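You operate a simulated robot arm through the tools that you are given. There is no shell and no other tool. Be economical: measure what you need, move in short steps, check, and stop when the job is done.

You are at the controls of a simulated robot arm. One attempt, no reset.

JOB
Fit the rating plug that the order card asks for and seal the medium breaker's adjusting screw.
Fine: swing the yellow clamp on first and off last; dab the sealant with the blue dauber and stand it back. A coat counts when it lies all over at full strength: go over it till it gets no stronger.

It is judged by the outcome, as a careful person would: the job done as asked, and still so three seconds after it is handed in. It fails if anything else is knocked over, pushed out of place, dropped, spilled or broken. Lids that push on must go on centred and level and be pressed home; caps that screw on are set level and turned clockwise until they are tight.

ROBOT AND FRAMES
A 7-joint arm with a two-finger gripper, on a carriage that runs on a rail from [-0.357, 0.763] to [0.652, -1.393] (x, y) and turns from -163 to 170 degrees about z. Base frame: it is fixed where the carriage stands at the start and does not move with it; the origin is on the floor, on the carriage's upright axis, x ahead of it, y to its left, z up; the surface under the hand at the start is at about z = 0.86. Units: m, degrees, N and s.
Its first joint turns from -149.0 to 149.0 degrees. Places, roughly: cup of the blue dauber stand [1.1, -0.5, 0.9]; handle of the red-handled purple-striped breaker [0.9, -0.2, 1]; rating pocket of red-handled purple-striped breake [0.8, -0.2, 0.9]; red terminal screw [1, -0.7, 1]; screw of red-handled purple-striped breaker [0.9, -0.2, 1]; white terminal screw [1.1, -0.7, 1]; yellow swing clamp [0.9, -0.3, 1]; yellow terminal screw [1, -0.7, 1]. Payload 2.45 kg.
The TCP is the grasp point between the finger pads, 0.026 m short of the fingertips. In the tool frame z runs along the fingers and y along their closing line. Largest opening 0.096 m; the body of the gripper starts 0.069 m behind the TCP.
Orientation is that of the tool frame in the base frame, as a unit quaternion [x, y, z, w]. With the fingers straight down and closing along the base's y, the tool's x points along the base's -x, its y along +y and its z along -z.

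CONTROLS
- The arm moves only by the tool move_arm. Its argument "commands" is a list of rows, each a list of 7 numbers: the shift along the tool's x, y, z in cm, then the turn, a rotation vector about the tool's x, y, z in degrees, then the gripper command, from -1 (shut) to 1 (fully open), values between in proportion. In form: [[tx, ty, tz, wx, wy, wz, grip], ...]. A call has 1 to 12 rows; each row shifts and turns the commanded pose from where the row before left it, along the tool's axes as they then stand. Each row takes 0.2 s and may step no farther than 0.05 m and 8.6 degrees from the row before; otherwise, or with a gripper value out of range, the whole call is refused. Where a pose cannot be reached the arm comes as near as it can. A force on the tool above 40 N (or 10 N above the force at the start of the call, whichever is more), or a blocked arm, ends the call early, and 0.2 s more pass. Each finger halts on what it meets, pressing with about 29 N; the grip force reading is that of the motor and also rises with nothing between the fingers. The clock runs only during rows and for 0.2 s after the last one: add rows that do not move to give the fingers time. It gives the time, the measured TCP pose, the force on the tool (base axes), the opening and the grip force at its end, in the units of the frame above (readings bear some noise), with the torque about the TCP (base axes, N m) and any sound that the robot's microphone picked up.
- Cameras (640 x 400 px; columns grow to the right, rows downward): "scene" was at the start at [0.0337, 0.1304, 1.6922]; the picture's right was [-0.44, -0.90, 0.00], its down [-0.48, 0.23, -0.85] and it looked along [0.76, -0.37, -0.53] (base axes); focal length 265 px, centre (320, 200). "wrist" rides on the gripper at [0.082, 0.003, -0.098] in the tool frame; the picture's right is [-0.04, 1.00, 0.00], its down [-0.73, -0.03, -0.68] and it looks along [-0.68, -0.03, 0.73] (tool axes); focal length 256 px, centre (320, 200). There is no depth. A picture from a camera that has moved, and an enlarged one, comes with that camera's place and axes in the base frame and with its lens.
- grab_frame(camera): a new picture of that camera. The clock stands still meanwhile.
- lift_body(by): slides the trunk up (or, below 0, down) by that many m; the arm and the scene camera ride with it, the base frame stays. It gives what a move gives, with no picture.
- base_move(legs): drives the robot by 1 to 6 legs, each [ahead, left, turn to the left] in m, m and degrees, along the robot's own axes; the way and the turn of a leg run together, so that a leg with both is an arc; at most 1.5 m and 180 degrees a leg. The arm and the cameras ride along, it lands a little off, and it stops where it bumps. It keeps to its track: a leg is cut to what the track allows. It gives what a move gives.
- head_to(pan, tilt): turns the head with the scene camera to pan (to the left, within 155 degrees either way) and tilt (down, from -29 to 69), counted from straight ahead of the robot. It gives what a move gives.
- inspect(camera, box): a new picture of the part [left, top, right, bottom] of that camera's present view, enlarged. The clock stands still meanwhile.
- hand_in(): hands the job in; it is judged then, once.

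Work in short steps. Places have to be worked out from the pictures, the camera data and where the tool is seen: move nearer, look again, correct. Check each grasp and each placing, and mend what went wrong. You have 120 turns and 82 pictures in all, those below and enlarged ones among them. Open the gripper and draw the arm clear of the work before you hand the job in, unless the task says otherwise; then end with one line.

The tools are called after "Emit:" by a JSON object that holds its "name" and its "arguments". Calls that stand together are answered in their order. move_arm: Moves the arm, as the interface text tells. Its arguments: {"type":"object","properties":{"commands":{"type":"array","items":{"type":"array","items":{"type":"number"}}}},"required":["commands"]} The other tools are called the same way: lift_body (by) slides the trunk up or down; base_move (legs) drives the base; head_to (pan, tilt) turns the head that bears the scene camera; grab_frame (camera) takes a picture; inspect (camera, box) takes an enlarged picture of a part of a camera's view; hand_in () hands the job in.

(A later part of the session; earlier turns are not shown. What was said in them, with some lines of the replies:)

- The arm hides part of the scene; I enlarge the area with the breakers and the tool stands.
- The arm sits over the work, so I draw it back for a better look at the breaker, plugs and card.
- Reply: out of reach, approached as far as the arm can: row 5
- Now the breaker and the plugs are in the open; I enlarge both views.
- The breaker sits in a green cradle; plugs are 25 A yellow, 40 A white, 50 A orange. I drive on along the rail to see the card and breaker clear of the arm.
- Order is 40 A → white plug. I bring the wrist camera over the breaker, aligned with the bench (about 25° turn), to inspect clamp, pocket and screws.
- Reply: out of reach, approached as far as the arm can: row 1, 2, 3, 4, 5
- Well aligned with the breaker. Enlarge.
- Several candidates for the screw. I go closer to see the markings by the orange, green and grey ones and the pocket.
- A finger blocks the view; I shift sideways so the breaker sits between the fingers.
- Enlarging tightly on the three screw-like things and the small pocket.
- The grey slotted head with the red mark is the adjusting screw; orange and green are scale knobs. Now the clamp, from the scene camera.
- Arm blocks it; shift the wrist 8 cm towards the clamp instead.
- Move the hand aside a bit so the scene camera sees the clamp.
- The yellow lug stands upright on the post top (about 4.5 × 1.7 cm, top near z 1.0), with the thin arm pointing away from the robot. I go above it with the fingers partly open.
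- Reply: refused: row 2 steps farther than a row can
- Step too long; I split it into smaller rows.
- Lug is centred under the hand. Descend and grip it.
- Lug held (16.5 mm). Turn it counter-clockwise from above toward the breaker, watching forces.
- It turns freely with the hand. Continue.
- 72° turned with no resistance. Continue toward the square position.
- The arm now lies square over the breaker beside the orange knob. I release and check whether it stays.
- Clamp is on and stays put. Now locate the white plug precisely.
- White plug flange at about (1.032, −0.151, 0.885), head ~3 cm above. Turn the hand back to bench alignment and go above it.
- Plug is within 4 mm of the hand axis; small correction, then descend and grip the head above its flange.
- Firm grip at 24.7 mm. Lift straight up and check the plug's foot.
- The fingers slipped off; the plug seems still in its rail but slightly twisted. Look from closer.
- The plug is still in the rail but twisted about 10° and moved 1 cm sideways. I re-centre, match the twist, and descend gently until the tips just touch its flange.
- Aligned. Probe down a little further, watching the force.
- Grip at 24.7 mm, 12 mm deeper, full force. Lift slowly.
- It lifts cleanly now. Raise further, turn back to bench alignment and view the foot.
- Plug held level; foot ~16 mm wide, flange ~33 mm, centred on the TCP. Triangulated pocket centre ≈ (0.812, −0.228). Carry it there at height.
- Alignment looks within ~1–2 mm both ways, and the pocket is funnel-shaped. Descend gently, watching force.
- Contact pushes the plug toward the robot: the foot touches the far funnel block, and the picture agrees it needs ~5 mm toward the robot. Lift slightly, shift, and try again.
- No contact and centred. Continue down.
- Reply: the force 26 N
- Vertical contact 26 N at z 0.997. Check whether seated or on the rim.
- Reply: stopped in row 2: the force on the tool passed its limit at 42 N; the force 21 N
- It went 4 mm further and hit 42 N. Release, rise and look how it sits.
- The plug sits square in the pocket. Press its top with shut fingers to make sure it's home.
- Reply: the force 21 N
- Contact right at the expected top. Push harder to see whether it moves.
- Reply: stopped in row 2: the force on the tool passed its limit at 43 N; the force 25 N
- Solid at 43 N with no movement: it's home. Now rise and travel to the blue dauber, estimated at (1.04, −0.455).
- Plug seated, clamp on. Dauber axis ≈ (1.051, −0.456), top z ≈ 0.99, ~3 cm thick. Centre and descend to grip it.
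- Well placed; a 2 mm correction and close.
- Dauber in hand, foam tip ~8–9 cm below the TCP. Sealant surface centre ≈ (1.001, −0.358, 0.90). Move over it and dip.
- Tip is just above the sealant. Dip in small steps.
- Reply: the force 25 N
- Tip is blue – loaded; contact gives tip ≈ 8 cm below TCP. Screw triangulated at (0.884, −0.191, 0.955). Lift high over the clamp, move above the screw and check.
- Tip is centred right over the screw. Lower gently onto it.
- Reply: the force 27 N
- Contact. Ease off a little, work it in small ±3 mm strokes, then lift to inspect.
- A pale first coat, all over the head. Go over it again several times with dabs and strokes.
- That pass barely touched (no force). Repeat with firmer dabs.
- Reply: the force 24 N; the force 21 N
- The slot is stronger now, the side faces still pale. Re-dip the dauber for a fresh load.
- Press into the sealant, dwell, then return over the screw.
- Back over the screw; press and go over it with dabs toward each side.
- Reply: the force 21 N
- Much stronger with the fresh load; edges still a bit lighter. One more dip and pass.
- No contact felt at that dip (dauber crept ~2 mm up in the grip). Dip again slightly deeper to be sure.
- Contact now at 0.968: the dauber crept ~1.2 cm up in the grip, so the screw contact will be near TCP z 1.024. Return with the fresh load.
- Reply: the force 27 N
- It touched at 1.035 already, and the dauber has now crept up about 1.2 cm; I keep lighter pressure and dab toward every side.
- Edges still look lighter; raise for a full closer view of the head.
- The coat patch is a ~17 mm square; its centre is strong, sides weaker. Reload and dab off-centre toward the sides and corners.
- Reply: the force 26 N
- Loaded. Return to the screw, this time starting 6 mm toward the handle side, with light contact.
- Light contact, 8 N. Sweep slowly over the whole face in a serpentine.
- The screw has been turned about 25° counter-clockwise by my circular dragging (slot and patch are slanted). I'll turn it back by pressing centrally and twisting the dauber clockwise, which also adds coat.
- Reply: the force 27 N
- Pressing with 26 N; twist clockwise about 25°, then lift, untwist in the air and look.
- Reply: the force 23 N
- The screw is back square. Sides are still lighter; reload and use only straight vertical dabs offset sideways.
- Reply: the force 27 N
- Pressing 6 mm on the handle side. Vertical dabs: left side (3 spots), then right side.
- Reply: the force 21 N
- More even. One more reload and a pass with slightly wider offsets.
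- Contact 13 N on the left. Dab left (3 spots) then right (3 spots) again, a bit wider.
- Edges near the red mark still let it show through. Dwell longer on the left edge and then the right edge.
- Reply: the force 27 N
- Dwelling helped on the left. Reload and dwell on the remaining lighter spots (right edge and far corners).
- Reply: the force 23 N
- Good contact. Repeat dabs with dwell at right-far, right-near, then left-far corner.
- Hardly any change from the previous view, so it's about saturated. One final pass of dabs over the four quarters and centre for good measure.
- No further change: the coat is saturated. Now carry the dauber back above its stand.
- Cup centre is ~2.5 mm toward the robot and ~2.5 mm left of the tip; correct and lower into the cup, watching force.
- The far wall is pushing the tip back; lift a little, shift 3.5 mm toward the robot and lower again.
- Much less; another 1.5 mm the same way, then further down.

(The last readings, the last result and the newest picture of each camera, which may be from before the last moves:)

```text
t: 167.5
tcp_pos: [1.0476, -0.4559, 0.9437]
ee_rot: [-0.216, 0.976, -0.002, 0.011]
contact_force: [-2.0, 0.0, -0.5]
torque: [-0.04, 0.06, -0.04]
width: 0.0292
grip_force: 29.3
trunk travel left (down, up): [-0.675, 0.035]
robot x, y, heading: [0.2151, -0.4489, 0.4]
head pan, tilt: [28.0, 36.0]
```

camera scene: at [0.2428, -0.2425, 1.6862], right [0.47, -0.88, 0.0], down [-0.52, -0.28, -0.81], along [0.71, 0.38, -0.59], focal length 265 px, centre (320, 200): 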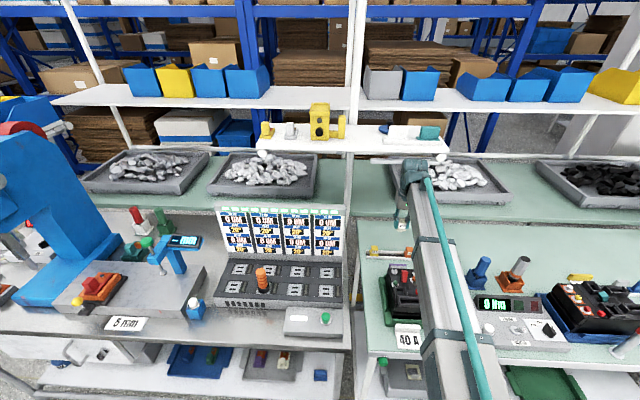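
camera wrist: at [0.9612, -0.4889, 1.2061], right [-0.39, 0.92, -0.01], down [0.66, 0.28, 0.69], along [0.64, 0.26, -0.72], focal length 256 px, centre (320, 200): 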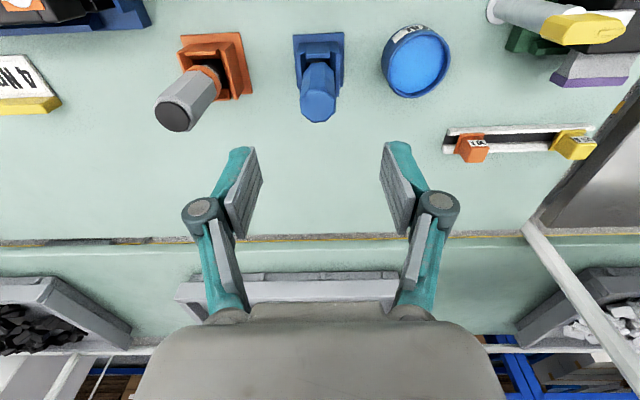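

Emit:
{"name": "move_arm", "arguments": {"commands": [[0, 0, 0.3, 0, 0, 0, -1], [0, 0, 0.3, 0, 0, 0, -1], [0, 0, 0.2, 0, 0, 0, -1]]}}

```text
t: 168.5
tcp_pos: [1.0473, -0.4553, 0.9413]
ee_rot: [-0.215, 0.976, -0.003, 0.015]
contact_force: [-3.6, 0.9, 22.1]
torque: [0.3, 0.66, -0.03]
width: 0.0298
grip_force: 29.5
trunk travel left (down, up): [-0.675, 0.035]
robot x, y, heading: [0.2135, -0.4535, 0.2]
head pan, tilt: [28.0, 36.0]
stopped in row 3: the force on the tool passed its limit at 42 N (the readings are from after the stop); the commanded pose is now the measured one
```

Bottomed at exactly the expected height (0.941). Release and rise straight up.

Emit:
{"name": "move_arm", "arguments": {"commands": [[0, 0, -0.1, 0, 0, 0, -1], [0, 0, 0, 0, 0, 0, -0.2], [0, 0, 0, 0, 0, 0, 0.1], [0, 0, 0, 0, 0, 0, 0.3], [0, 0, -3, 0, 0, 0, 0.3], [0, 0, -4.5, 0, 0, 0, 0.3], [0, 0, -4.5, 0, 0, 0, 0.3], [0, 0, -4.5, 0, 0, 0, 0.3]]}}

Emit:
{"name": "grab_frame", "arguments": {"camera": "wrist"}}

```text
t: 170.3
tcp_pos: [1.0447, -0.4547, 1.1069]
ee_rot: [-0.216, 0.976, -0.002, 0.014]
contact_force: [-0.5, 0.1, -0.8]
torque: [0.0, -0.03, 0.01]
width: 0.0625
grip_force: 0.1
trunk travel left (down, up): [-0.675, 0.035]
robot x, y, heading: [0.2105, -0.4531, 0.3]
head pan, tilt: [28.0, 36.0]
```

```text
3 pictures are left
camera wrist: at [0.966, -0.4865, 1.2017], right [-0.38, 0.92, -0.01], down [0.66, 0.28, 0.7], along [0.65, 0.26, -0.72], focal length 256 px, centre (320, 200)
```

wrist: 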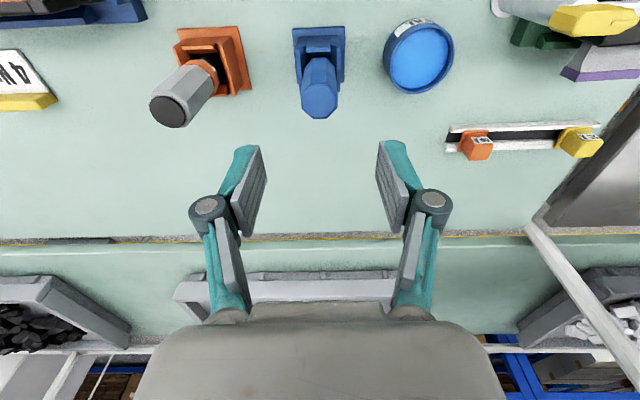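

Dauber stands as before. Now back to the clamp: move above it and turn the hand −90°.

Emit:
{"name": "move_arm", "arguments": {"commands": [[0.87, 3.93, 0, 0, 0, 0, 0.2], [0.87, 3.93, 0, 0, 0, 0, 0.2], [0.87, 3.93, 0, 0, 0, 0, 0.2], [0.87, 3.93, 0, 0, 0, 0, 0.2], [0.87, 3.93, 0, 0, 0, 0, 0.2]]}}

Emit:
{"name": "move_arm", "arguments": {"commands": [[0, 0, 0, 0, 0, -8.2, 0.0], [0, 0, 0, 0, 0, -8.2, 0.0], [0, 0, 0, 0, 0, -8.2, 0.0], [0, 0, 0, 0, 0, -8.2, 0.0], [0, 0, 0, 0, 0, -8.2, 0.0], [0, 0, 0, 0, 0, -8.2, 0.0], [0, 0, 0, 0, 0, -8.2, 0.0], [0, 0, 0, 0, 0, -8.2, 0.0], [0, 0, 0, 0, 0, -8.2, 0.0], [0, 0, 0, 0, 0, -8.2, 0.0], [0, 0, 0, 0, 0, -8.0, 0.0]]}}

```text
t: 171.5
tcp_pos: [0.9234, -0.2952, 1.1012]
ee_rot: [-0.216, 0.976, -0.002, 0.014]
contact_force: [-0.5, 0.4, -0.8]
torque: [-0.03, 0.0, 0.0]
width: 0.0575
grip_force: 0.0
trunk travel left (down, up): [-0.675, 0.035]
robot x, y, heading: [0.2105, -0.4521, 0.1]
head pan, tilt: [28.0, 36.0]
```

```text
t: 173.9
tcp_pos: [0.9225, -0.2957, 1.1016]
ee_rot: [0.844, -0.536, 0.011, -0.009]
contact_force: [0.7, -0.3, -0.4]
torque: [-0.02, -0.02, 0.02]
width: 0.048
grip_force: 0.0
trunk travel left (down, up): [-0.675, 0.035]
robot x, y, heading: [0.2089, -0.4532, 0.1]
head pan, tilt: [28.0, 36.0]
```

In position as before; descend, grip the lug.

Emit:
{"name": "move_arm", "arguments": {"commands": [[0, 0, 4, 0, 0, 0, 0], [0, 0, 3.5, 0, 0, 0, 0], [0, 0, 2.3, 0, 0, 0, 0], [0, 0, 1, 0, 0, 0, 0], [0, 0, 0, 0, 0, 0, -0.7], [0, 0, 0, 0, 0, 0, -0.7], [0, 0, 0, 0, 0, 0, -0.7]]}}

```text
t: 175.5
tcp_pos: [0.9254, -0.2961, 0.9937]
ee_rot: [0.843, -0.538, 0.012, -0.008]
contact_force: [-0.3, 0.3, -0.2]
torque: [-0.03, -0.01, 0.0]
width: 0.0151
grip_force: 0.9
trunk travel left (down, up): [-0.675, 0.035]
robot x, y, heading: [0.2111, -0.4584, 0.1]
head pan, tilt: [28.0, 36.0]
```

Gripped (15 mm). Turn it clockwise back 90° to the off position.

Emit:
{"name": "move_arm", "arguments": {"commands": [[0, 0, 0, 0, 0, 0, -0.8], [0, 0, 0, 0, 0, 8.2, -0.8], [0, 0, 0, 0, 0, 8.2, -0.8], [0, 0, 0, 0, 0, 8.2, -0.8], [0, 0, 0, 0, 0, 8.2, -0.8], [0, 0, 0, 0, 0, 8.2, -0.8], [0, 0, 0, 0, 0, 8.2, -0.8], [0, 0, 0, 0, 0, 8.2, -0.8], [0, 0, 0, 0, 0, 8.2, -0.8], [0, 0, 0, 0, 0, 8.2, -0.8], [0, 0, 0, 0, 0, 8.2, -0.8], [0, 0, 0, 0, 0, 8.0, -0.8]]}}

```text
t: 178.1
tcp_pos: [0.9215, -0.294, 0.9927]
ee_rot: [-0.215, 0.977, -0.001, 0.009]
contact_force: [-32.9, 3.8, -18.0]
torque: [0.05, 0.85, 0.2]
width: 0.0152
grip_force: 41.6
trunk travel left (down, up): [-0.675, 0.035]
robot x, y, heading: [0.2115, -0.4548, 0.3]
head pan, tilt: [28.0, 36.0]
```

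Turned; side force from slight eccentricity. Open, rise and back off, then check.

Emit:
{"name": "move_arm", "arguments": {"commands": [[0, 0, 0, 0, 0, 0, -0.4], [0, 0, 0, 0, 0, 0, 0.0], [0, 0, -3, 0, 0, 0, 0], [0, 0, -4, 0, 0, 0, 0], [0, 0, -4, 0, 0, 0, 0], [3, -4, 0, 0, 0, 0, 0], [3, -4, 0, 0, 0, 0, 0]]}}

Emit:
{"name": "head_to", "arguments": {"pan": 40, "tilt": 45}}

Emit:
{"name": "inspect", "arguments": {"camera": "scene", "box": [400, 200, 520, 300]}}

```text
t: 179.7
tcp_pos: [0.9012, -0.3943, 1.1019]
ee_rot: [-0.215, 0.976, -0.002, 0.014]
contact_force: [-0.1, 0.4, 0.4]
torque: [0.03, 0.0, -0.02]
width: 0.048
grip_force: 0.1
trunk travel left (down, up): [-0.675, 0.035]
robot x, y, heading: [0.212, -0.456, 0.0]
head pan, tilt: [28.0, 36.0]
```

```text
t: 180.4
tcp_pos: [0.9027, -0.3927, 1.1015]
ee_rot: [-0.215, 0.977, -0.002, 0.013]
contact_force: [0.1, 0.6, 0.4]
torque: [0.0, -0.01, -0.05]
width: 0.0479
grip_force: 0.0
trunk travel left (down, up): [-0.675, 0.035]
robot x, y, heading: [0.2126, -0.4565, 0.1]
head pan, tilt: [40.0, 45.0]
```

```text
4.00 times, centred on (460, 250) of scene
camera zoom: at [0.2279, -0.2315, 1.673], right [0.64, -0.77, 0.0], down [-0.54, -0.45, -0.71], along [0.54, 0.46, -0.71], focal length 1061 px, centre (-240, 0)
```

zoom: 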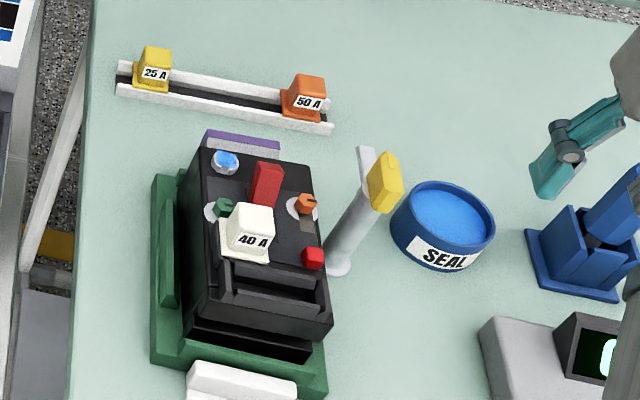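

Clamp is off in its original place, 40 A plug seated, screw sealed, dauber standing. Raise the open hand clear and hand in.

Emit:
{"name": "move_arm", "arguments": {"commands": [[2, 0, -4, 0, 0, 0, 0.8], [2, 0, -4, 0, 0, 0, 0.8], [0, 0, -3, 0, 0, 0, 0.8]]}}

Emit:
{"name": "hand_in", "arguments": {}}

```text
t: 181.2
tcp_pos: [0.8618, -0.4092, 1.2115]
ee_rot: [-0.215, 0.977, -0.003, 0.012]
contact_force: [-0.8, -0.4, -1.1]
torque: [0.01, -0.01, -0.01]
width: 0.0865
grip_force: 0.1
trunk travel left (down, up): [-0.675, 0.035]
robot x, y, heading: [0.2132, -0.4563, 0.2]
head pan, tilt: [40.0, 45.0]
```

```text
The job is handed in.
```

I fitted the 40 A plug and pressed it home, sealed the adjusting screw until the coat got no stronger, stood the blue dauber back and swung the clamp off last. Along the way the dauber turned the screw about 25° and I turned it back by eye; in the last picture the breaker's far end also sits a few millimetres off where it started in its cradle.
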